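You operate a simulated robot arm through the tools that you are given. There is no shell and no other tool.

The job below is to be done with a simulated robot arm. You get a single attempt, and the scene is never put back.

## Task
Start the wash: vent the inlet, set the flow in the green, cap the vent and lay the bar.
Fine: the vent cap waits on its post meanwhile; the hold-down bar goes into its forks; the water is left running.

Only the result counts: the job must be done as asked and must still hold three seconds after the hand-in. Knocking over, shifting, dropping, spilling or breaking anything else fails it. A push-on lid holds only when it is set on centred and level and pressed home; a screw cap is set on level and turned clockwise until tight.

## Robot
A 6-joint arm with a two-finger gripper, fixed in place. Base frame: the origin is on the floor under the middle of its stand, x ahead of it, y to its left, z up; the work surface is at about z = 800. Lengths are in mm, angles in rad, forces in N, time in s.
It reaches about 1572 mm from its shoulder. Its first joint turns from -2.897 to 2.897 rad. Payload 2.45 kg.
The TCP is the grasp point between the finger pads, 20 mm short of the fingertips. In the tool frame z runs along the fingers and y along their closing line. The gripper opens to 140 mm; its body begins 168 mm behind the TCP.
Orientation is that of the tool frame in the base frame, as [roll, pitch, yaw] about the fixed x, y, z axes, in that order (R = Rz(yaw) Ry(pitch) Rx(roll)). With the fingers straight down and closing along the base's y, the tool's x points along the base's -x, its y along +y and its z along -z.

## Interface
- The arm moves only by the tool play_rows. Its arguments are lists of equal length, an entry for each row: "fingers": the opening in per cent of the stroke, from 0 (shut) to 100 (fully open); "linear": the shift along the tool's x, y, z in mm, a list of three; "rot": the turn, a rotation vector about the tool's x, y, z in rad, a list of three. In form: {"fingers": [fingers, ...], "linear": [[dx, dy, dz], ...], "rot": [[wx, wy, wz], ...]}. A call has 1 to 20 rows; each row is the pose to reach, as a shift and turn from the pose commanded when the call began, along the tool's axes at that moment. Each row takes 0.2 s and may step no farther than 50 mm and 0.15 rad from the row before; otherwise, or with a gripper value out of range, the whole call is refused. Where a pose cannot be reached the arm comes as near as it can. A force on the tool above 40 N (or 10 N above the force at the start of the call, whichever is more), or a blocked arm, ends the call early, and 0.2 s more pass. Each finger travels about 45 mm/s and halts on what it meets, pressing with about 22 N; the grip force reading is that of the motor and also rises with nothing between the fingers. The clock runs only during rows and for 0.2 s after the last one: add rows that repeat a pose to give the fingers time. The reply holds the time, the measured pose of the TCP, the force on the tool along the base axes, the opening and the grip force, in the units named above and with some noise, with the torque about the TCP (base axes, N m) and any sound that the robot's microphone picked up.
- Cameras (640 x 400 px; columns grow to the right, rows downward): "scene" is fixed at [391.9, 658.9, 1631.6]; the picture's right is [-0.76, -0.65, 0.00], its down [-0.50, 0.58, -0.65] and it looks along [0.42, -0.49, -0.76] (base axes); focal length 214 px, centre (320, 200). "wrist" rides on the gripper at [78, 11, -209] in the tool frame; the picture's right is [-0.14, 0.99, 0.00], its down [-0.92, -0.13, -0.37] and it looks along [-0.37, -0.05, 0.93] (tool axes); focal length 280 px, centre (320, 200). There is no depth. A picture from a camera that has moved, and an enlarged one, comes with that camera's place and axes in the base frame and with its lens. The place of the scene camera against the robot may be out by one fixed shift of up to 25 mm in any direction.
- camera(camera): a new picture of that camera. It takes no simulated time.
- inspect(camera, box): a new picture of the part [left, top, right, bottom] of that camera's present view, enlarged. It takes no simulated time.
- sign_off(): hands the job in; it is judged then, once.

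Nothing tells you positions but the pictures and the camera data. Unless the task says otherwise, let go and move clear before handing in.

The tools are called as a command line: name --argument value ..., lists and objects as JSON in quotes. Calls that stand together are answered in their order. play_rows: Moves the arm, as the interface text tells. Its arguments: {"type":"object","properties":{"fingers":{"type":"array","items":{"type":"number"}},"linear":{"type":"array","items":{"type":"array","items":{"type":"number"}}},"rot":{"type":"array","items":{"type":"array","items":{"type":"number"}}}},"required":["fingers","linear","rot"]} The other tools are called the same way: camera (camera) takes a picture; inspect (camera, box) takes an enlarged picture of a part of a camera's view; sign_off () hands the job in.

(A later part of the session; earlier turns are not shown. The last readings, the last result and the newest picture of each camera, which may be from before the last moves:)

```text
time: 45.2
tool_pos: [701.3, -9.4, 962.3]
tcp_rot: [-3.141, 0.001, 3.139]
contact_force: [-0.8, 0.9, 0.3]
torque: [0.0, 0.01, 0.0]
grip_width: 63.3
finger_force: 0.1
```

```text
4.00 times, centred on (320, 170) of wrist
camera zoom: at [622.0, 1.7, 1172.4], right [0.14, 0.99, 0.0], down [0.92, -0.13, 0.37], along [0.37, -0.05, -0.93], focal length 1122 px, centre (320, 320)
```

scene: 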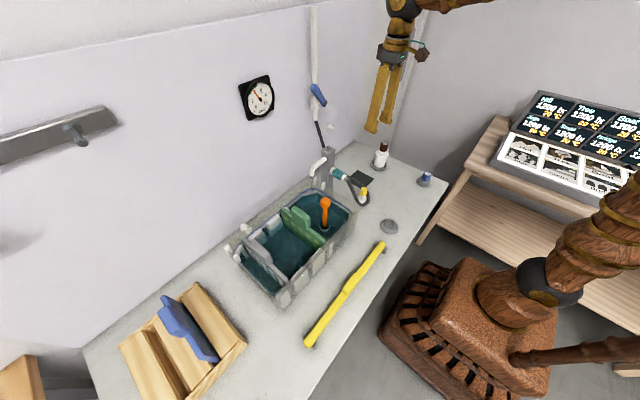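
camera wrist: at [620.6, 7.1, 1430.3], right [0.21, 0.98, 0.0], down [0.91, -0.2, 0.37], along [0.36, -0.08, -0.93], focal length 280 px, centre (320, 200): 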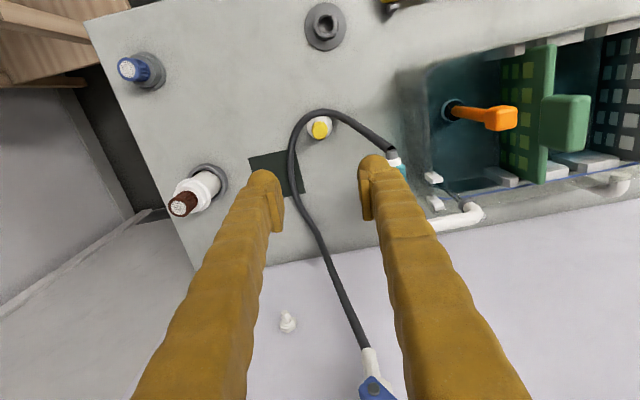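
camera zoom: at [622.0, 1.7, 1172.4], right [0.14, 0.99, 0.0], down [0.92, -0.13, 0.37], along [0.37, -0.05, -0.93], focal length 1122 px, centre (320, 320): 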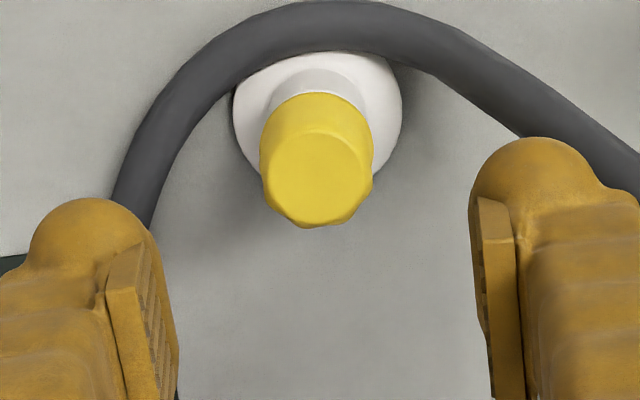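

The cap is centred in y and about 2 mm nearer the robot. I'll correct and descend to grip it.

play_rows --fingers '[45, 45, 45, 45]' --linear '[[2.2, 0, 30], [2.2, 0, 60], [2.2, 0, 83], [2.2, 0, 83]]' --rot '[[0, 0, 0], [0, 0, 0], [0, 0, 0], [0, 0, 0]]'

inspect --camera "wrist" --box '[270, 120, 370, 220]'

```text
time: 46.2
tool_pos: [698.2, -9.9, 879.7]
tcp_rot: [-3.141, 0.002, 3.14]
contact_force: [0.6, -0.6, 0.4]
torque: [0.03, -0.01, -0.03]
grip_width: 63.0
finger_force: 0.1
```

```text
4.00 times, centred on (320, 170) of wrist
camera zoom: at [620.0, 1.1, 1089.6], right [0.14, 0.99, 0.0], down [0.92, -0.13, 0.37], along [0.37, -0.05, -0.93], focal length 1122 px, centre (320, 320)
```

zoom: 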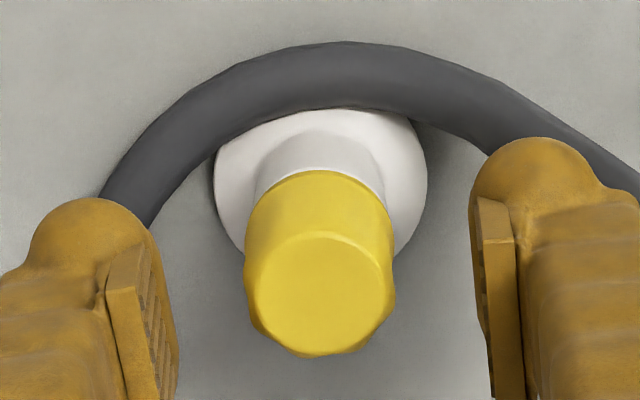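

play_rows --fingers '[45, 30, 15, 0, 0, 0, 0]' --linear '[[0.4, 0.6, 0.5], [0.4, 0.6, 0.5], [0.4, 0.6, 0.5], [0.4, 0.6, 0.5], [0.4, 0.6, 0.5], [0.4, 0.6, 0.5], [0.4, 0.6, 0.5]]' --rot '[[0, 0, 0], [0, 0, 0], [0, 0, 0], [0, 0, 0], [0, 0, 0], [0, 0, 0], [0, 0, 0]]'

inspect --camera "wrist" --box '[270, 120, 370, 220]'

```text
time: 47.8
tool_pos: [698.8, -10.1, 878.7]
tcp_rot: [-3.14, 0.002, 3.138]
contact_force: [0.2, -0.4, 0.4]
torque: [0.02, -0.03, 0.02]
grip_width: 26.9
finger_force: 22.5
```

```text
4.00 times, centred on (320, 170) of wrist
camera zoom: at [619.5, 1.9, 1089.3], right [0.14, 0.99, 0.0], down [0.92, -0.13, 0.37], along [0.37, -0.05, -0.93], focal length 1122 px, centre (320, 320)
```

zoom: 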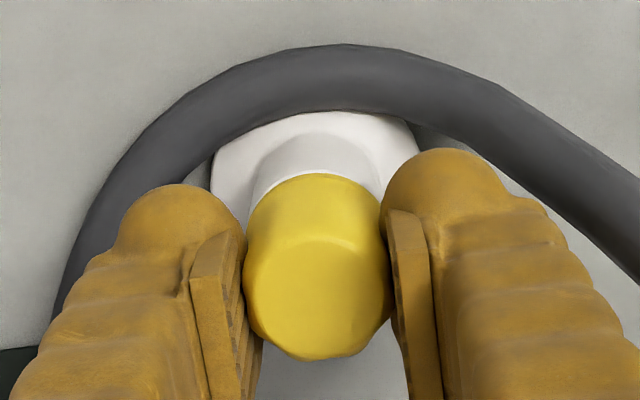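

Cap gripped with no side load. I'll lift it off the post and carry it back over the vent.

play_rows --fingers '[0, 0, 0, 0, 0, 0, 0, 0, 0, 0, 0, 0, 0, 0]' --linear '[[0, 0, -5], [0, 0, -12], [0, 0, -25], [0, 0, -60], [0, 0, -105], [0, 0, -150], [0, 0, -195], [0, 0, -240], [0, 0, -285], [0, 0, -325], [-35, 26, -335], [-70, 53, -335], [-105, 80, -335], [-138.7, 105.5, -335]]' --rot '[[0, 0, 0], [0, 0, 0], [0, 0, 0], [0, 0, 0], [0, 0, 0], [0, 0, 0], [0, 0, 0], [0, 0, 0], [0, 0, 0], [0, 0, 0], [0, 0, 0], [0, 0, 0], [0, 0, 0], [0, 0, 0]]'

camera --camera "wrist"

inspect --camera "wrist" --box '[280, 120, 360, 220]'

inspect --camera "scene" --box '[230, 60, 390, 210]'

```text
time: 50.8
tool_pos: [837.1, 96.5, 1215.2]
tcp_rot: [-3.14, 0.004, 3.139]
contact_force: [0.2, 0.3, 0.4]
torque: [0.0, -0.05, -0.03]
grip_width: 26.8
finger_force: 22.1
```

```text
taken
camera wrist: at [758.3, 108.0, 1424.6], right [0.14, 0.99, 0.0], down [0.92, -0.13, 0.37], along [0.37, -0.05, -0.93], focal length 280 px, centre (320, 200)
```

wrist: 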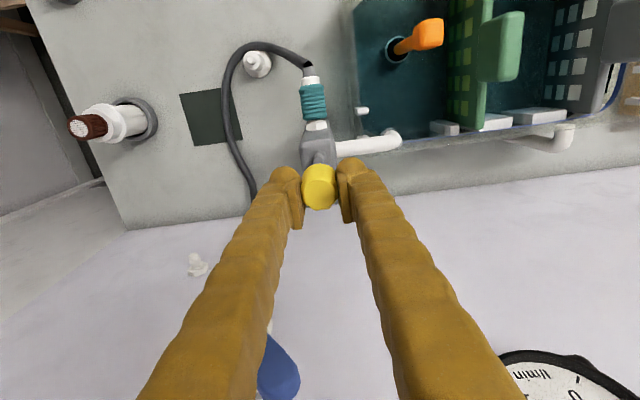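

```text
4.00 times, centred on (320, 170) of wrist
camera zoom: at [758.3, 108.0, 1424.6], right [0.14, 0.99, 0.0], down [0.92, -0.13, 0.37], along [0.37, -0.05, -0.93], focal length 1122 px, centre (320, 320)
```

zoom: 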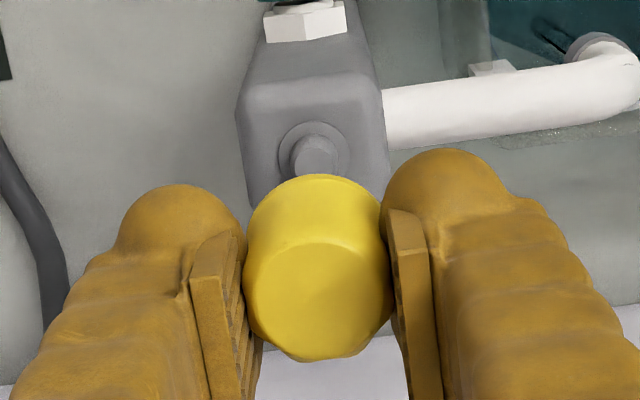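

```text
2.67 times, centred on (310, 135) of scene
camera zoom: at [391.9, 658.9, 1631.6], right [-0.76, -0.65, 0.0], down [-0.5, 0.58, -0.65], along [0.42, -0.49, -0.76], focal length 572 px, centre (347, 373)
```

zoom: 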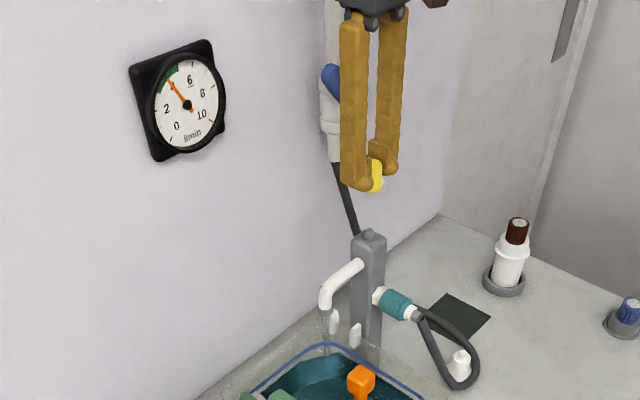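

Water is running from the spout and the gauge still reads 4. The vent spigot is offset by about 1 mm, so I'll correct, level the tool and descend close to it.

play_rows --fingers '[0, 0, 0, 0, 0]' --linear '[[0.9, -0.8, 10], [0.9, -0.8, 35], [0.9, -0.8, 55], [0.9, -0.8, 62], [0.9, -0.8, 62]]' --rot '[[0, 0.004, 0], [0, 0.004, 0], [0, 0.004, 0], [0, 0.004, 0], [0, 0.004, 0]]'

inspect --camera "wrist" --box '[280, 120, 360, 220]'

inspect --camera "scene" --box '[310, 130, 350, 170]'

```text
time: 52.0
tool_pos: [835.4, 95.8, 1152.5]
tcp_rot: [3.14, -0.001, 3.138]
contact_force: [0.5, 0.2, 0.1]
torque: [-0.02, -0.02, -0.03]
grip_width: 26.9
finger_force: 21.9
```

```text
4.00 times, centred on (320, 170) of wrist
camera zoom: at [758.1, 106.7, 1362.2], right [0.14, 0.99, 0.0], down [0.92, -0.13, 0.37], along [0.36, -0.05, -0.93], focal length 1122 px, centre (320, 320)
```

zoom: 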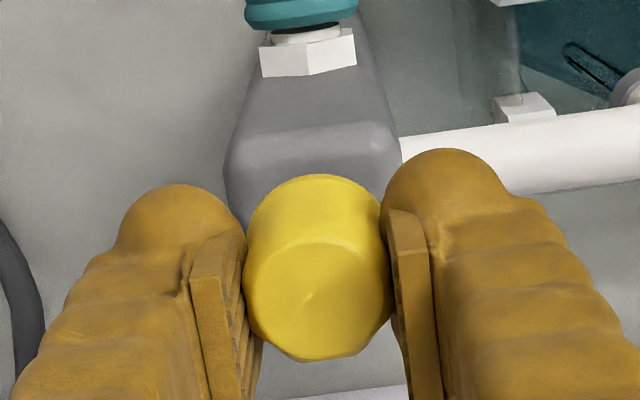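

```text
10.00 times, centred on (330, 150) of scene
camera zoom: at [391.9, 658.9, 1631.6], right [-0.76, -0.65, 0.0], down [-0.5, 0.58, -0.65], along [0.42, -0.49, -0.76], focal length 2145 px, centre (220, 700)
```

zoom: 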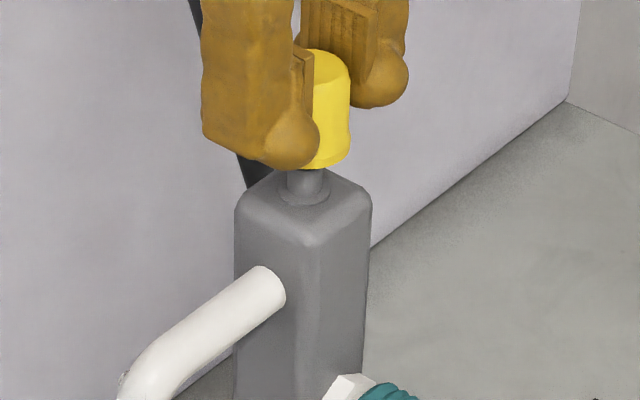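

Alignment matches the pattern seen when seated. Lowering onto the vent in small steps.

play_rows --fingers '[0, 0, 0, 0, 0]' --linear '[[-0.2, 0.2, 4], [-0.2, 0.2, 8], [-0.2, 0.2, 11], [-0.2, 0.2, 13], [-0.2, 0.2, 13]]' --rot '[[0, 0, 0], [0, 0, 0], [0, 0, 0], [0, 0, 0], [0, 0, 0]]'

inspect --camera "scene" --box '[310, 130, 350, 170]'

```text
time: 53.2
tool_pos: [835.3, 95.9, 1139.6]
tcp_rot: [3.141, -0.002, 3.14]
contact_force: [-0.4, -0.2, -0.7]
torque: [0.01, 0.01, 0.01]
grip_width: 26.8
finger_force: 21.9
```

```text
10.00 times, centred on (330, 150) of scene
camera zoom: at [391.9, 658.9, 1631.6], right [-0.76, -0.65, 0.0], down [-0.5, 0.58, -0.65], along [0.42, -0.49, -0.76], focal length 2145 px, centre (220, 700)
```

zoom: 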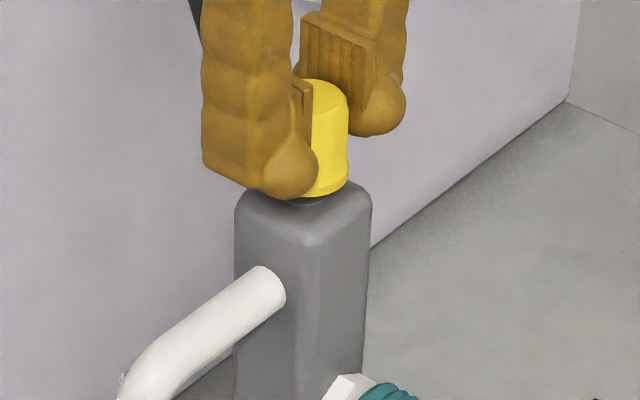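

play_rows --fingers '[0, 0, 0, 0]' --linear '[[0, 0, 3], [0, 0, 6], [0, 0, 8], [0, 0, 8]]' --rot '[[0, 0, 0], [0, 0, 0], [0, 0, 0], [0, 0, 0]]'

```text
time: 54.2
tool_pos: [836.1, 94.3, 1130.4]
tcp_rot: [3.142, -0.003, 3.14]
contact_force: [0.3, -0.2, 0.1]
torque: [0.0, -0.03, -0.03]
grip_width: 26.8
finger_force: 22.3
```

No side load. Pressing home now.

play_rows --fingers '[0, 0, 0, 0, 0]' --linear '[[0, 0, 1], [0, 0, 2], [0, 0, 3], [0, 0, 4], [0, 0, 5]]' --rot '[[0, 0, 0], [0, 0, 0], [0, 0, 0], [0, 0, 0], [0, 0, 0]]'

inspect --camera "scene" --box '[310, 130, 350, 170]'

inspect --camera "wrist" --box '[280, 120, 360, 220]'

```text
time: 55.4
tool_pos: [836.0, 94.5, 1127.8]
tcp_rot: [3.14, 0.001, -3.141]
contact_force: [-7.5, 1.9, 4.5]
torque: [-0.08, 0.23, -0.01]
grip_width: 26.7
finger_force: 22.0
stopped in row 5: the force on the tool passed its limit at 40 N (the readings are from after the stop); the commanded pose is now the measured one
```

```text
10.00 times, centred on (330, 150) of scene
camera zoom: at [391.9, 658.9, 1631.6], right [-0.76, -0.65, 0.0], down [-0.5, 0.58, -0.65], along [0.42, -0.49, -0.76], focal length 2145 px, centre (220, 700)
```

zoom: 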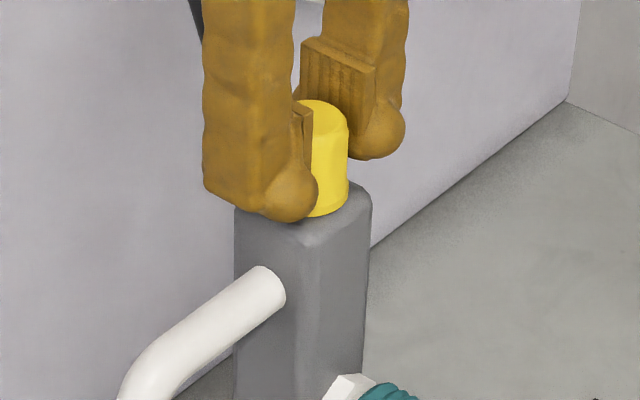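

```text
4.00 times, centred on (320, 170) of wrist
camera zoom: at [757.3, 106.4, 1338.3], right [0.14, 0.99, 0.0], down [0.92, -0.13, 0.37], along [0.37, -0.05, -0.93], focal length 1122 px, centre (320, 320)
```

zoom: 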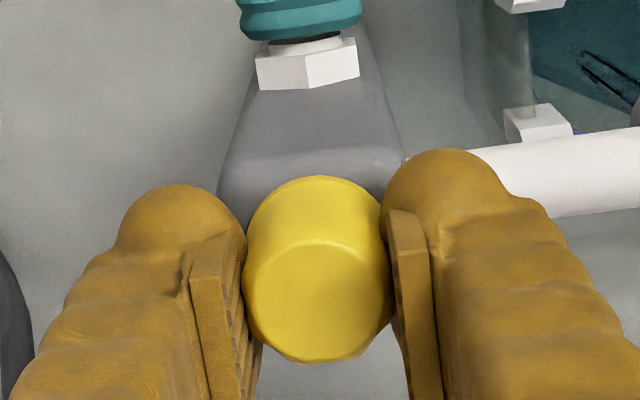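

The cap reached the original seat height with a 40 N push. I'll release, back off and compare with the original seated look.

play_rows --fingers '[0, 20, 35, 45, 45]' --linear '[[0.3, 0, 0], [0.3, 0, 0], [0.3, 0, 0], [0.3, 0, 0], [0.3, 0, 0]]' --rot '[[0, 0, 0], [0, 0, 0], [0, 0, 0], [0, 0, 0], [0, 0, 0]]'

play_rows --fingers '[60, 60, 60, 60]' --linear '[[0, 0, -10], [0, 0, -40], [0, 0, -75], [0, 0, -100]]' --rot '[[0, 0, 0], [0, 0, 0], [0, 0, 0], [0, 0, 0]]'

inspect --camera "scene" --box '[310, 130, 350, 170]'

inspect --camera "wrist" --box '[240, 120, 400, 220]'

inspect --camera "scene" --box '[240, 72, 280, 122]'

```text
time: 56.6
tool_pos: [835.8, 94.0, 1128.0]
tcp_rot: [3.141, -0.001, 3.14]
contact_force: [-0.7, -0.1, 0.1]
torque: [-0.02, 0.02, 0.01]
grip_width: 63.0
finger_force: 0.0
```

```text
time: 57.6
tool_pos: [835.4, 95.4, 1227.9]
tcp_rot: [3.14, 0.0, 3.139]
contact_force: [-0.4, 0.4, -0.2]
torque: [-0.01, 0.0, 0.0]
grip_width: 84.1
finger_force: 0.0
```

```text
10.00 times, centred on (330, 150) of scene
camera zoom: at [391.9, 658.9, 1631.6], right [-0.76, -0.65, 0.0], down [-0.5, 0.58, -0.65], along [0.42, -0.49, -0.76], focal length 2145 px, centre (220, 700)
```

zoom: 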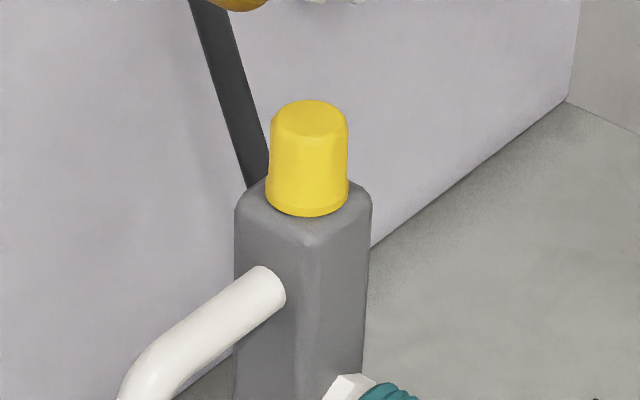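

```text
4.00 times, centred on (320, 170) of wrist
camera zoom: at [757.3, 106.6, 1438.4], right [0.14, 0.99, 0.0], down [0.92, -0.13, 0.37], along [0.37, -0.05, -0.93], focal length 1122 px, centre (320, 320)
```

zoom: 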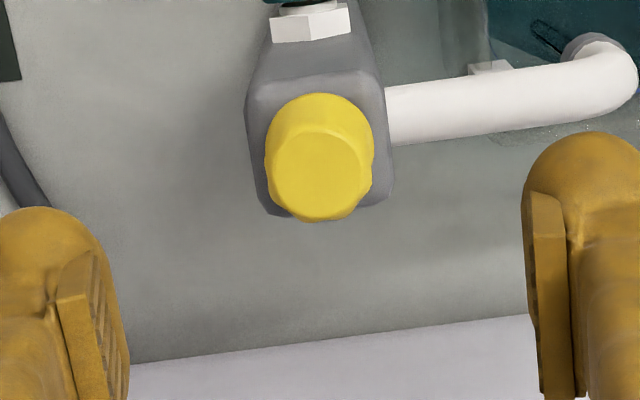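

```text
8.00 times, centred on (260, 97) of scene
camera zoom: at [391.9, 658.9, 1631.6], right [-0.76, -0.65, 0.0], down [-0.5, 0.58, -0.65], along [0.42, -0.49, -0.76], focal length 1716 px, centre (800, 1024)
```

zoom: 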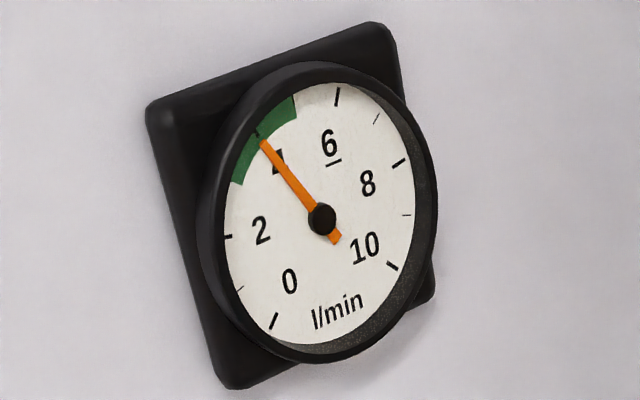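

The cap is back on the vent, flush and level, and the flow holds at 4. Now I'll study the tank forks and the bar with the wrist camera.

play_rows --fingers '[80, 100, 100, 100, 100, 100]' --linear '[[25, 25, -30], [55, 55, -60], [85, 85, -80], [115, 120, -90], [125, 150, -90], [125, 155, -90]]' --rot '[[0, 0, 0], [0, 0, 0], [0, 0, 0], [0, 0, 0], [0, 0, 0], [0, 0, 0]]'

camera --camera "wrist"

inspect --camera "wrist" --box '[200, 130, 320, 230]'

inspect --camera "wrist" --box '[380, 100, 520, 230]'

inspect --camera "scene" --box '[215, 200, 265, 250]'

inspect --camera "scene" --box '[300, 155, 350, 205]'

```text
refused: row 2 steps farther than a row can; nothing moved
```

```text
taken
camera wrist: at [757.3, 106.6, 1438.4], right [0.14, 0.99, 0.0], down [0.92, -0.13, 0.37], along [0.37, -0.05, -0.93], focal length 280 px, centre (320, 200)
```

wrist: 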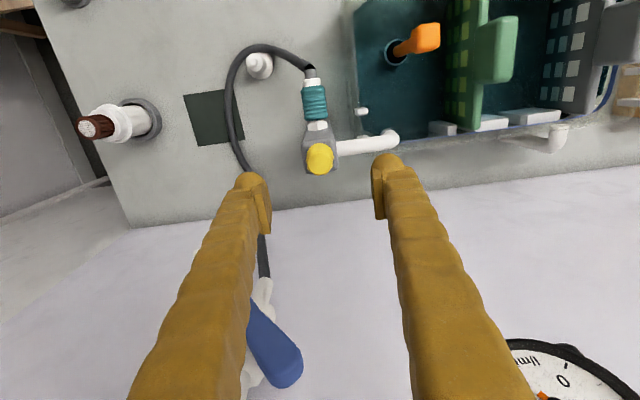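

```text
4.00 times, centred on (260, 180) of wrist
camera zoom: at [757.3, 106.6, 1438.4], right [0.14, 0.99, 0.0], down [0.92, -0.13, 0.37], along [0.37, -0.05, -0.93], focal length 1122 px, centre (560, 280)
```

zoom: 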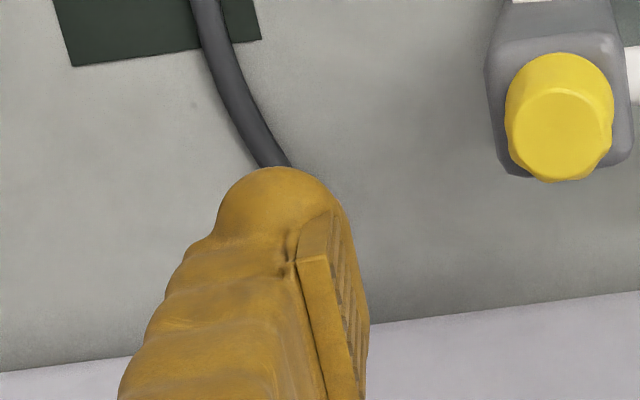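

```text
3.08 times, centred on (450, 165) of wrist
camera zoom: at [757.3, 106.6, 1438.4], right [0.14, 0.99, 0.0], down [0.92, -0.13, 0.37], along [0.37, -0.05, -0.93], focal length 863 px, centre (-80, 308)
```

zoom: 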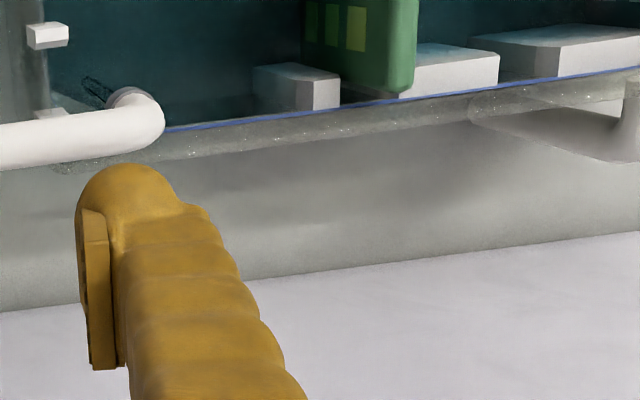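

```text
8.00 times, centred on (240, 225) of scene
camera zoom: at [391.9, 658.9, 1631.6], right [-0.76, -0.65, 0.0], down [-0.5, 0.58, -0.65], along [0.42, -0.49, -0.76], focal length 1716 px, centre (960, 0)
```

zoom: 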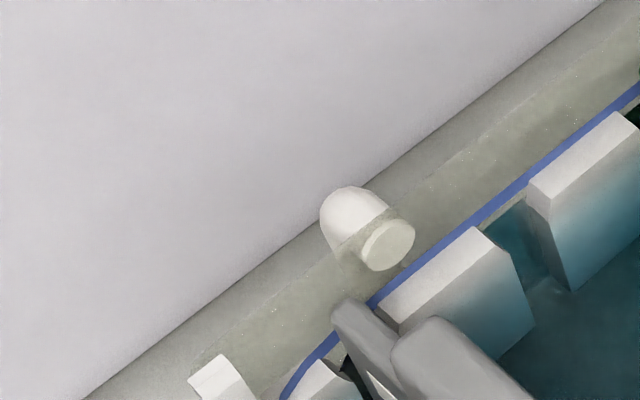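

```text
8.00 times, centred on (325, 180) of scene
camera zoom: at [391.9, 658.9, 1631.6], right [-0.76, -0.65, 0.0], down [-0.5, 0.58, -0.65], along [0.42, -0.49, -0.76], focal length 1716 px, centre (280, 360)
```

zoom: 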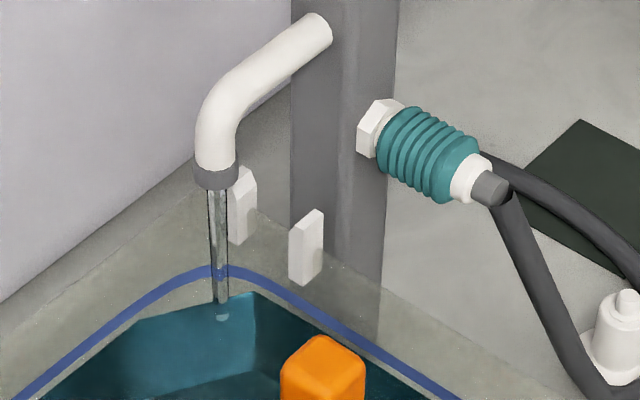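

play_rows --fingers '[80, 100, 100, 100, 100, 100]' --linear '[[15, 15, -30], [40, 40, -60], [65, 65, -85], [90, 95, -90], [115, 130, -90], [125, 155, -90]]' --rot '[[0, 0, 0], [0, 0, 0], [0, 0, 0], [0, 0, 0], [0, 0, 0], [0, 0, 0]]'

camera --camera "wrist"

inspect --camera "wrist" --box '[180, 80, 330, 220]'

inspect --camera "wrist" --box '[380, 80, 560, 220]'

```text
time: 59.0
tool_pos: [709.7, 250.2, 1317.0]
tcp_rot: [-3.141, 0.0, 3.14]
contact_force: [0.4, -0.4, -0.5]
torque: [-0.02, -0.01, 0.01]
grip_width: 140.0
finger_force: 0.1
```

```text
taken
camera wrist: at [632.5, 261.8, 1527.6], right [0.14, 0.99, 0.0], down [0.92, -0.13, 0.37], along [0.37, -0.05, -0.93], focal length 280 px, centre (320, 200)
```

wrist: 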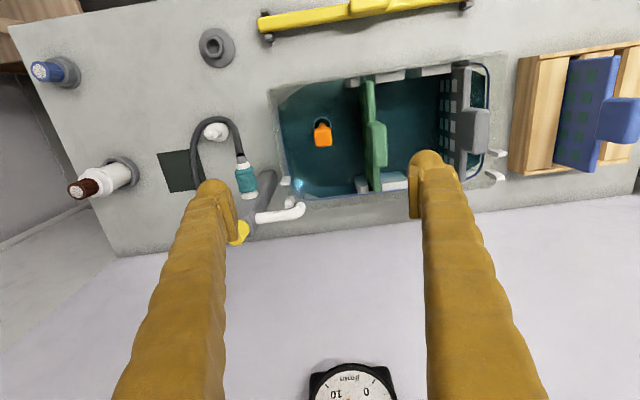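

```text
2.86 times, centred on (255, 150) of wrist
camera zoom: at [632.5, 261.8, 1527.6], right [0.14, 0.99, 0.0], down [0.92, -0.13, 0.37], along [0.37, -0.05, -0.93], focal length 801 px, centre (506, 343)
```

zoom: 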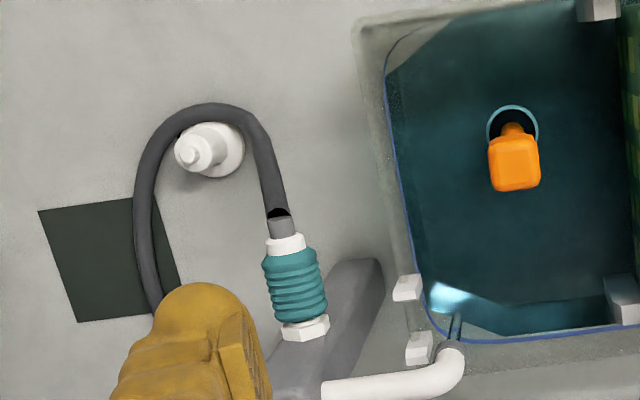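

```text
2.86 times, centred on (470, 150) of wrist
camera zoom: at [632.5, 261.8, 1527.6], right [0.14, 0.99, 0.0], down [0.92, -0.13, 0.37], along [0.37, -0.05, -0.93], focal length 801 px, centre (-109, 343)
```

zoom: 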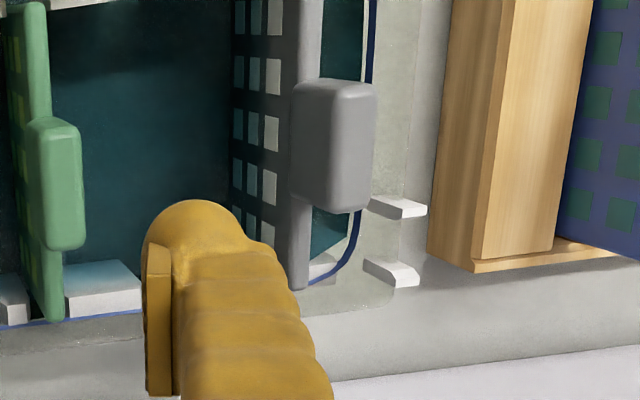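

inspect --camera "wrist" --box '[264, 165, 312, 215]'

inspect --camera "wrist" --box '[472, 138, 520, 188]'

inspect --camera "wrist" --box '[250, 0, 490, 60]'

inspect --camera "wrist" --box '[340, 50, 500, 210]'

```text
8.00 times, centred on (288, 190) of wrist
camera zoom: at [632.5, 261.8, 1527.6], right [0.14, 0.99, 0.0], down [0.92, -0.13, 0.37], along [0.37, -0.05, -0.93], focal length 2243 px, centre (576, 280)
```

zoom: 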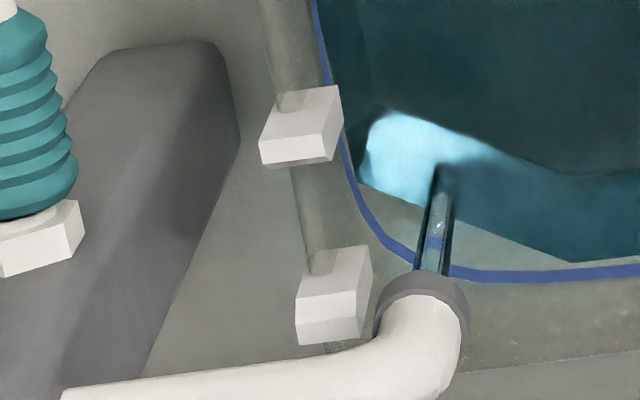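

```text
8.00 times, centred on (496, 163) of wrist
camera zoom: at [632.5, 261.8, 1527.6], right [0.14, 0.99, 0.0], down [0.92, -0.13, 0.37], along [0.37, -0.05, -0.93], focal length 2243 px, centre (-1088, 496)
```

zoom: 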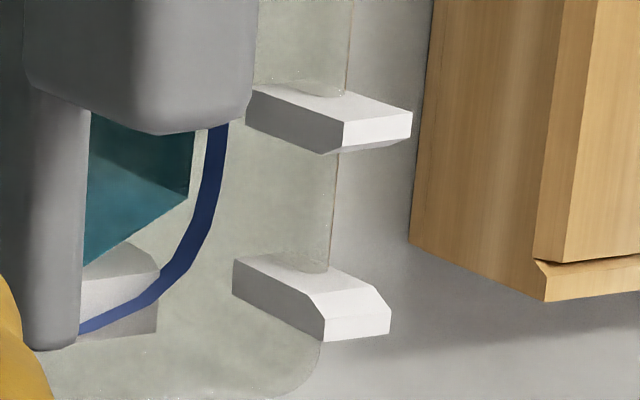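

```text
2.67 times, centred on (370, 30) of wrist
camera zoom: at [632.5, 261.8, 1527.6], right [0.14, 0.99, 0.0], down [0.92, -0.13, 0.37], along [0.37, -0.05, -0.93], focal length 748 px, centre (187, 653)
```

zoom: 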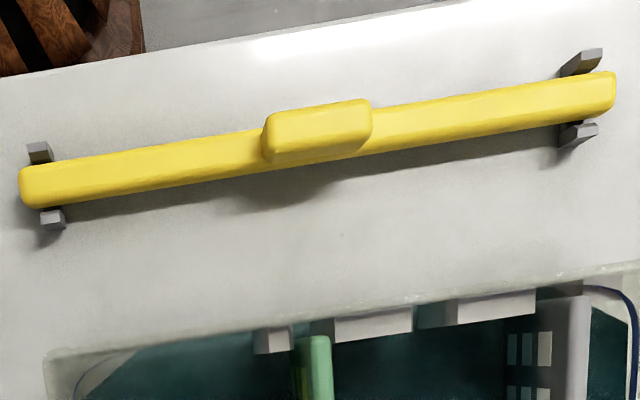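

```text
2.50 times, centred on (420, 130) of wrist
camera zoom: at [632.5, 261.8, 1527.6], right [0.14, 0.99, 0.0], down [0.92, -0.13, 0.37], along [0.37, -0.05, -0.93], focal length 701 px, centre (70, 375)
```

zoom: 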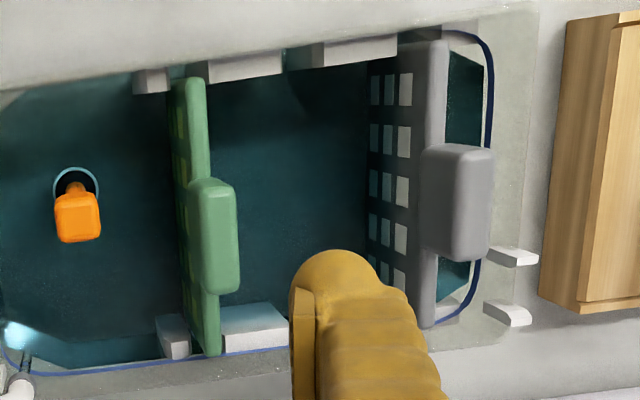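

inspect --camera "wrist" --box '[278, 172, 302, 210]'

inspect --camera "scene" --box '[318, 168, 346, 192]'

inspect --camera "scene" --box '[224, 238, 256, 266]'

inspect --camera "scene" --box '[215, 230, 275, 290]'

```text
10.53 times, centred on (290, 191) of wrist
camera zoom: at [632.5, 261.8, 1527.6], right [0.14, 0.99, 0.0], down [0.92, -0.13, 0.37], along [0.37, -0.05, -0.93], focal length 2952 px, centre (636, 295)
```

zoom: 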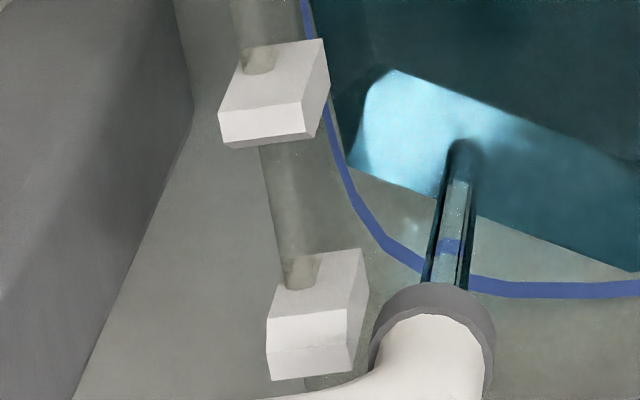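

```text
16.00 times, centred on (332, 180) of scene
camera zoom: at [391.9, 658.9, 1631.6], right [-0.76, -0.65, 0.0], down [-0.5, 0.58, -0.65], along [0.42, -0.49, -0.76], focal length 3432 px, centre (128, 520)
```

zoom: 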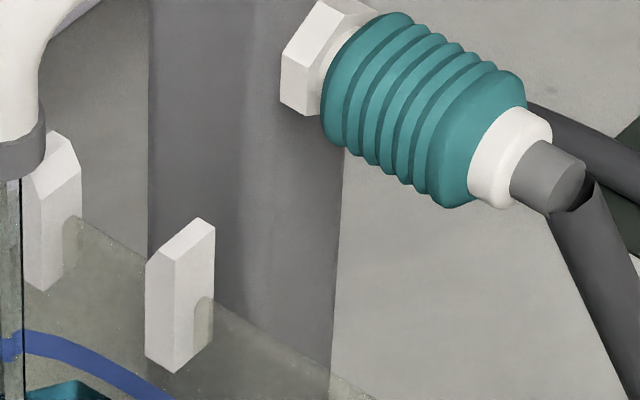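

```text
14.29 times, centred on (240, 252) of scene
camera zoom: at [391.9, 658.9, 1631.6], right [-0.76, -0.65, 0.0], down [-0.5, 0.58, -0.65], along [0.42, -0.49, -0.76], focal length 3064 px, centre (1463, -543)
```

zoom: 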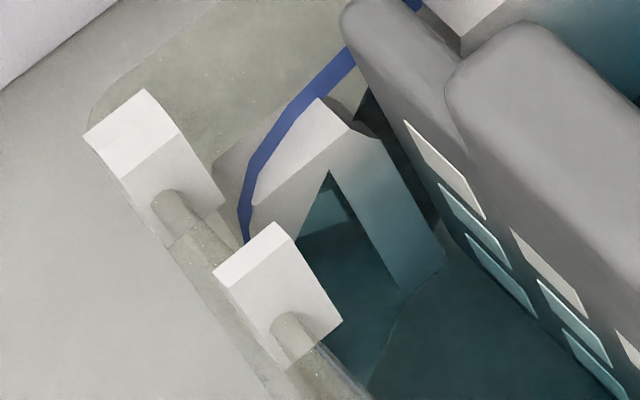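

```text
6.67 times, centred on (245, 260) of scene
camera zoom: at [391.9, 658.9, 1631.6], right [-0.76, -0.65, 0.0], down [-0.5, 0.58, -0.65], along [0.42, -0.49, -0.76], focal length 1430 px, centre (820, -200)
```

zoom: 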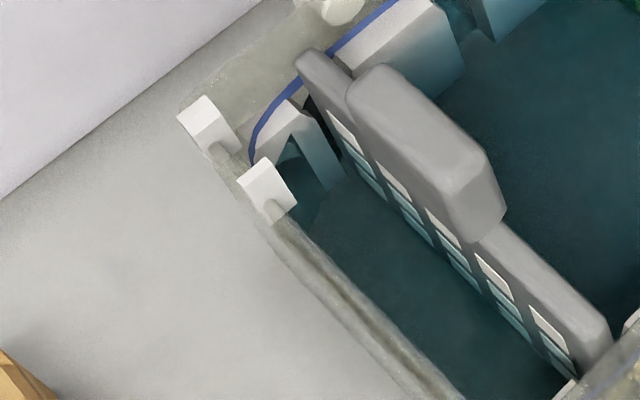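

The tank forks are upright prong pairs near y≈165 and y≈598 with a slot centred at x≈829, and the spout hangs over the y-min fork, so the bar must slide in endwise beneath it. Next I'll go look at the bar and its centre handle from above.

play_rows --fingers '[100, 100, 100, 80, 70, 70, 70, 70]' --linear '[[30, 18, 15], [60, 37, 40], [90, 56, 65], [120, 75, 90], [150, 94, 115], [180, 113, 140], [210, 131, 167], [210, 131, 167]]' --rot '[[0, 0, 0], [0, 0, 0], [0, 0, 0], [0, 0, 0], [0, 0, 0], [0, 0, 0], [0, 0, 0], [0, 0, 0]]'

camera --camera "wrist"

inspect --camera "wrist" --box '[240, 120, 400, 220]'

camera --camera "scene"

```text
time: 60.8
tool_pos: [500.1, 381.4, 1151.1]
tcp_rot: [3.141, -0.002, 3.14]
contact_force: [0.3, -1.0, 0.9]
torque: [0.01, 0.04, 0.01]
grip_width: 97.6
finger_force: 0.0
```

```text
taken
camera wrist: at [422.1, 393.0, 1360.7], right [0.14, 0.99, 0.0], down [0.92, -0.13, 0.37], along [0.37, -0.05, -0.93], focal length 280 px, centre (320, 200)
```

wrist: 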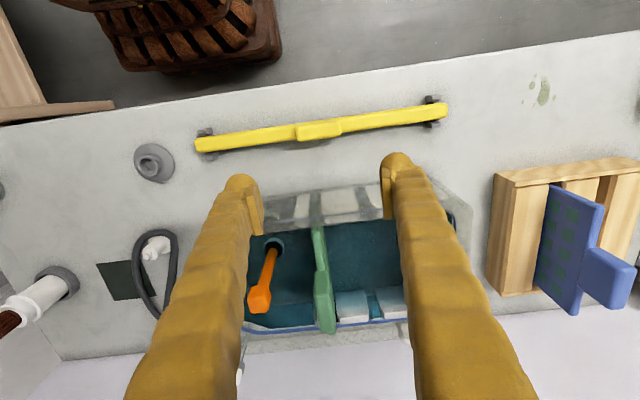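

```text
4.00 times, centred on (320, 170) of wrist
camera zoom: at [422.1, 393.0, 1360.7], right [0.14, 0.99, 0.0], down [0.92, -0.13, 0.37], along [0.37, -0.05, -0.93], focal length 1122 px, centre (320, 320)
```

zoom: 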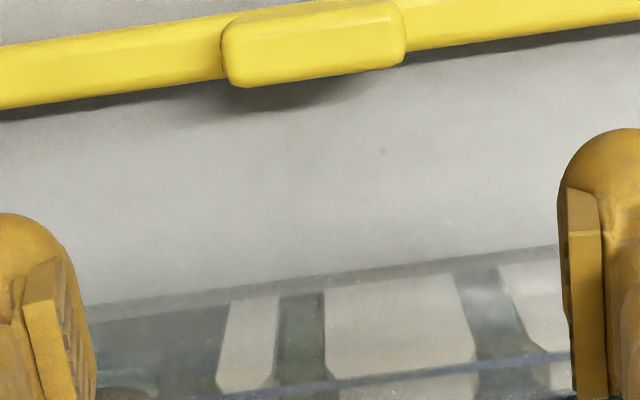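

```text
taken
```

scene: 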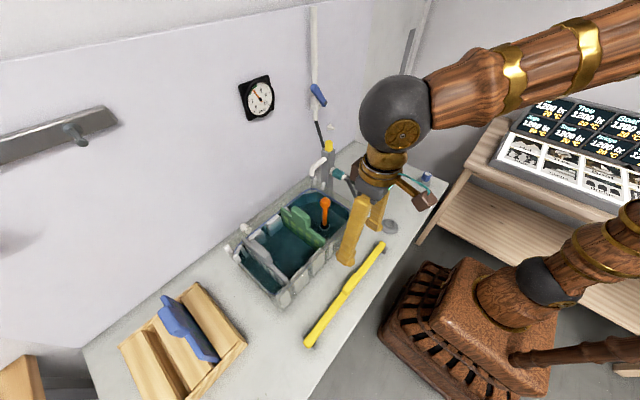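

The bar's handle top is at about (492, 381, 855). I'll move directly over it and inspect from closer.

play_rows --fingers '[80, 80, 80, 80, 80, 80]' --linear '[[8, -0.5, 40], [8, -0.5, 85], [8, -0.5, 130], [8, -0.5, 175], [8, -0.5, 211], [8, -0.5, 211]]' --rot '[[0, 0, 0], [0, 0, 0], [0, 0, 0], [0, 0, 0], [0, 0, 0], [0, 0, 0]]'

camera --camera "wrist"

inspect --camera "wrist" --box '[240, 120, 400, 220]'

inspect --camera "scene" --box '[290, 230, 400, 360]'

```text
time: 62.2
tool_pos: [492.7, 380.9, 938.5]
tcp_rot: [3.14, 0.001, 3.141]
contact_force: [-0.4, -0.7, 0.4]
torque: [-0.02, -0.01, 0.0]
grip_width: 112.1
finger_force: 0.1
```

```text
taken
camera wrist: at [414.2, 392.8, 1148.7], right [0.14, 0.99, 0.0], down [0.92, -0.13, 0.37], along [0.37, -0.05, -0.93], focal length 280 px, centre (320, 200)
```

wrist: 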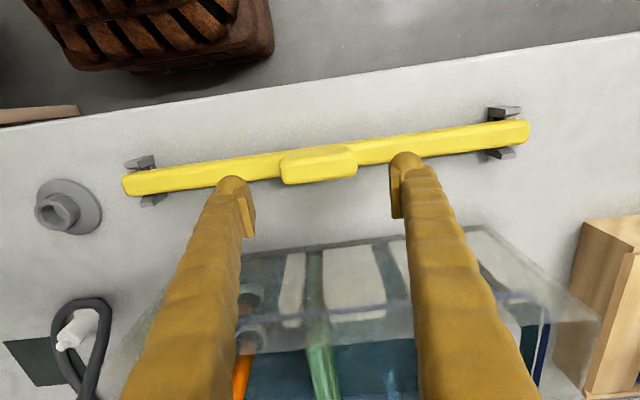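

```text
4.00 times, centred on (320, 170) of wrist
camera zoom: at [414.2, 392.8, 1148.7], right [0.14, 0.99, 0.0], down [0.92, -0.13, 0.37], along [0.37, -0.05, -0.93], focal length 1122 px, centre (320, 320)
```

zoom: 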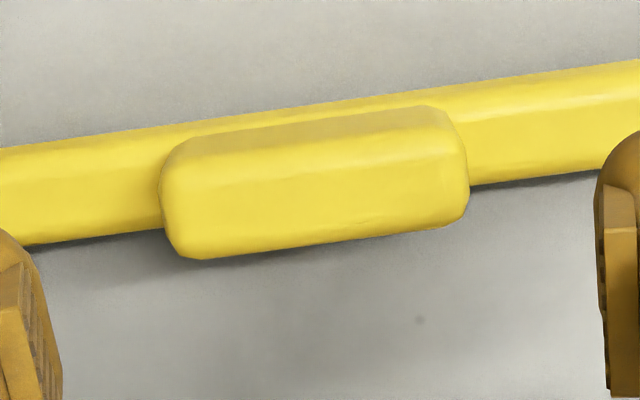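

```text
3.08 times, centred on (345, 295) of scene
camera zoom: at [391.9, 658.9, 1631.6], right [-0.76, -0.65, 0.0], down [-0.5, 0.58, -0.65], along [0.42, -0.49, -0.76], focal length 660 px, centre (243, -92)
```

zoom: 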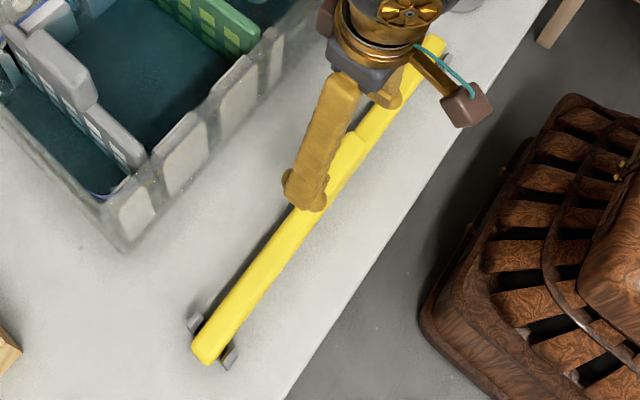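

play_rows --fingers '[80, 80, 80, 80]' --linear '[[0, 0, 20], [0, 0, 35], [0, 0, 46], [0, 0, 46]]' --rot '[[0, 0, 0], [0, 0, 0], [0, 0, 0], [0, 0, 0]]'

camera --camera "wrist"

inspect --camera "wrist" --box '[220, 120, 420, 245]'

inspect --camera "scene" --box '[330, 240, 380, 300]'

```text
time: 63.2
tool_pos: [494.0, 381.3, 893.5]
tcp_rot: [-3.14, 0.0, 3.141]
contact_force: [0.3, 0.0, 0.5]
torque: [-0.02, 0.01, 0.03]
grip_width: 112.2
finger_force: 0.1
```

```text
taken
camera wrist: at [414.6, 392.7, 1103.2], right [0.14, 0.99, 0.0], down [0.92, -0.13, 0.37], along [0.37, -0.05, -0.93], focal length 280 px, centre (320, 200)
```

wrist: 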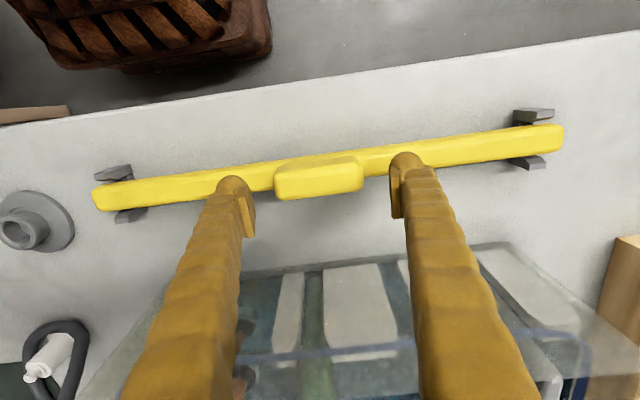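

```text
3.20 times, centred on (320, 182) of wrist
camera zoom: at [414.6, 392.7, 1103.2], right [0.14, 0.99, 0.0], down [0.92, -0.13, 0.37], along [0.37, -0.05, -0.93], focal length 897 px, centre (320, 256)
```

zoom: 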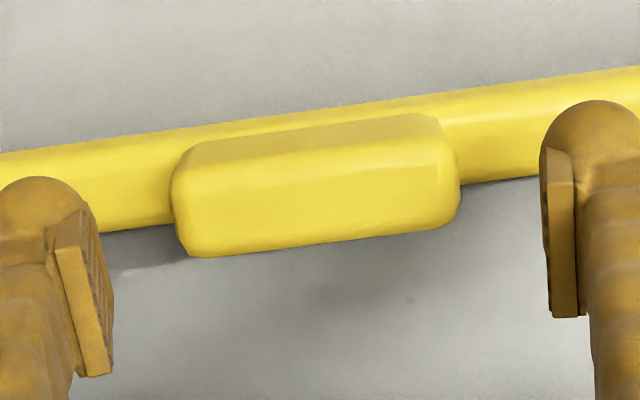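

```text
6.67 times, centred on (355, 270) of scene
camera zoom: at [391.9, 658.9, 1631.6], right [-0.76, -0.65, 0.0], down [-0.5, 0.58, -0.65], along [0.42, -0.49, -0.76], focal length 1430 px, centre (87, -267)
```

zoom: 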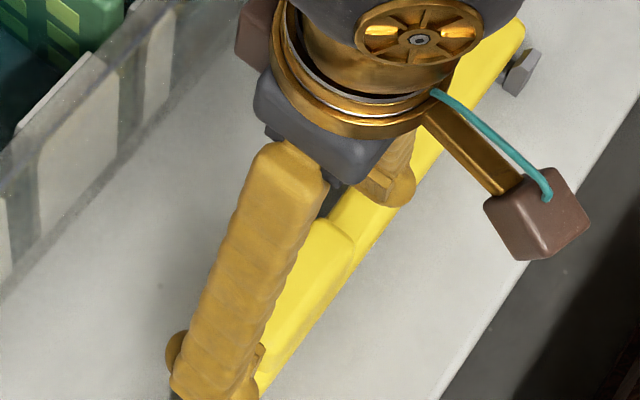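

I'll lower gently to feel the bar's top with the open fingertips straddling the handle.

play_rows --fingers '[80, 80, 80, 80, 80]' --linear '[[0, 0, 6], [0, 0, 12], [0, 0, 17], [0, 0, 21], [0, 0, 21]]' --rot '[[0, 0, 0], [0, 0, 0], [0, 0, 0], [0, 0, 0], [0, 0, 0]]'

inspect --camera "wrist" --box '[220, 120, 420, 245]'

```text
time: 64.4
tool_pos: [492.9, 380.9, 872.4]
tcp_rot: [-3.14, -0.001, 3.14]
contact_force: [-0.5, 0.3, 0.8]
torque: [0.0, -0.01, -0.01]
grip_width: 112.2
finger_force: 0.0
```

```text
3.20 times, centred on (320, 182) of wrist
camera zoom: at [414.6, 392.3, 1082.8], right [0.14, 0.99, 0.0], down [0.92, -0.13, 0.37], along [0.37, -0.05, -0.93], focal length 897 px, centre (320, 256)
```

zoom: 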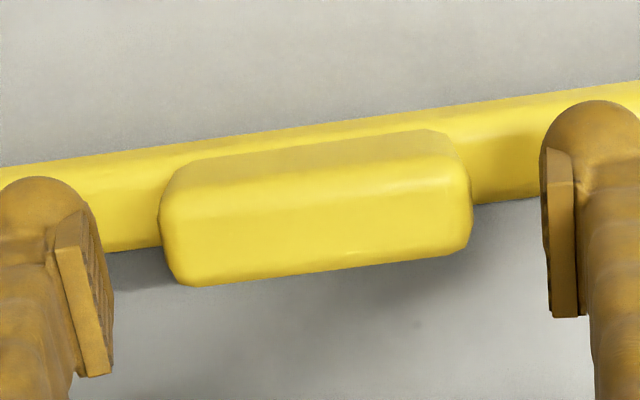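

play_rows --fingers '[80, 80, 80, 80, 80]' --linear '[[0, 0, 3], [0, 0, 6], [0, 0, 9], [0, 0, 12], [0, 0, 12]]' --rot '[[0, 0, 0], [0, 0, 0], [0, 0, 0], [0, 0, 0], [0, 0, 0]]'

inspect --camera "wrist" --box '[220, 120, 420, 245]'

inspect --camera "scene" --box '[310, 230, 380, 320]'

```text
time: 65.6
tool_pos: [492.1, 380.2, 861.4]
tcp_rot: [-3.141, 0.0, 3.14]
contact_force: [-1.4, 0.0, -0.4]
torque: [0.0, 0.01, 0.0]
grip_width: 111.9
finger_force: 0.1
```

```text
3.20 times, centred on (320, 182) of wrist
camera zoom: at [414.2, 392.3, 1071.0], right [0.14, 0.99, 0.0], down [0.92, -0.13, 0.37], along [0.37, -0.05, -0.93], focal length 897 px, centre (320, 256)
```

zoom: 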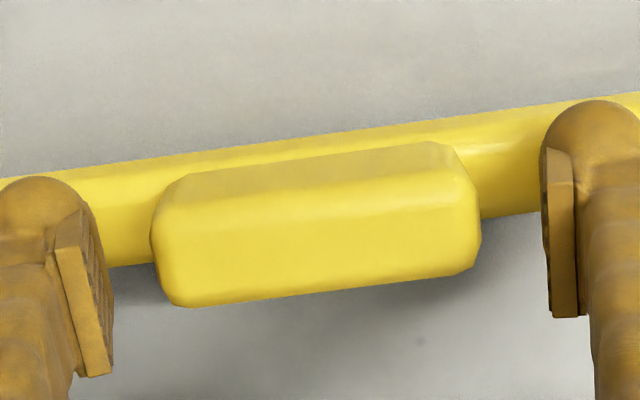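

```text
4.44 times, centred on (345, 275) of scene
camera zoom: at [391.9, 658.9, 1631.6], right [-0.76, -0.65, 0.0], down [-0.5, 0.58, -0.65], along [0.42, -0.49, -0.76], focal length 953 px, centre (209, -133)
```

zoom: 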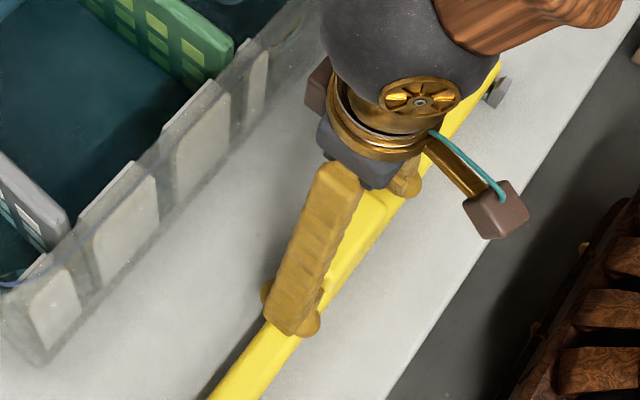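

play_rows --fingers '[80, 80, 80, 80, 80]' --linear '[[0, 0, 1.5], [0, 0, 3], [0, 0, 4.5], [0, 0, 6], [0, 0, 6]]' --rot '[[0, 0, 0], [0, 0, 0], [0, 0, 0], [0, 0, 0], [0, 0, 0]]'

```text
time: 66.8
tool_pos: [492.9, 380.6, 853.9]
tcp_rot: [3.141, 0.001, 3.139]
contact_force: [-0.4, -0.1, 0.3]
torque: [-0.03, 0.03, -0.01]
grip_width: 111.9
finger_force: 0.0
```

inspect --camera "wrist" --box '[220, 130, 420, 255]'

inspect --camera "scene" --box '[325, 275, 375, 325]'

```text
3.20 times, centred on (320, 192) of wrist
camera zoom: at [414.7, 392.3, 1064.6], right [0.14, 0.99, 0.0], down [0.92, -0.13, 0.37], along [0.37, -0.05, -0.93], focal length 897 px, centre (320, 224)
```

zoom: 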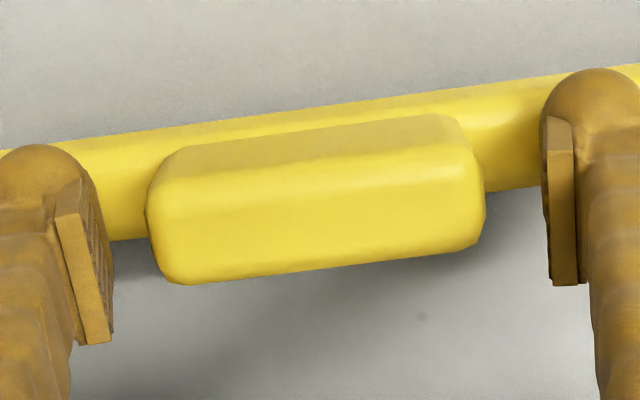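

```text
8.00 times, centred on (350, 300) of scene
camera zoom: at [391.9, 658.9, 1631.6], right [-0.76, -0.65, 0.0], down [-0.5, 0.58, -0.65], along [0.42, -0.49, -0.76], focal length 1716 px, centre (80, -600)
```

zoom: 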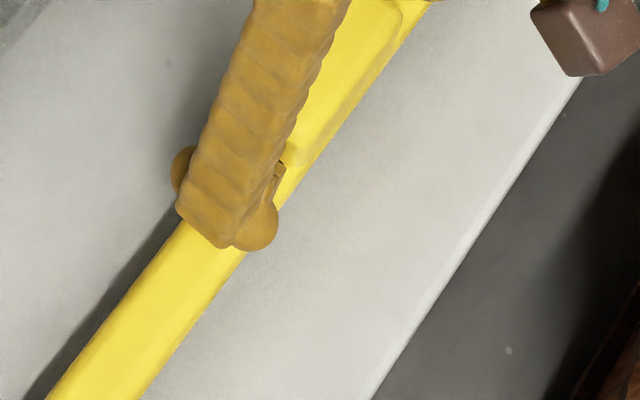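

play_rows --fingers '[80, 80, 80, 80, 80]' --linear '[[0, 0, 1.5], [0, 0, 3], [0, 0, 4.5], [0, 0, 6], [0, 0, 6]]' --rot '[[0, 0, 0], [0, 0, 0], [0, 0, 0], [0, 0, 0], [0, 0, 0]]'

```text
time: 67.5
tool_pos: [493.3, 380.9, 853.4]
tcp_rot: [3.14, 0.002, -3.141]
contact_force: [-1.7, -0.6, 9.3]
torque: [-0.25, 0.01, 0.03]
grip_width: 112.6
finger_force: 0.5
stopped in row 3: the force on the tool passed its limit at 47 N (the readings are from after the stop); the commanded pose is now the measured one
```

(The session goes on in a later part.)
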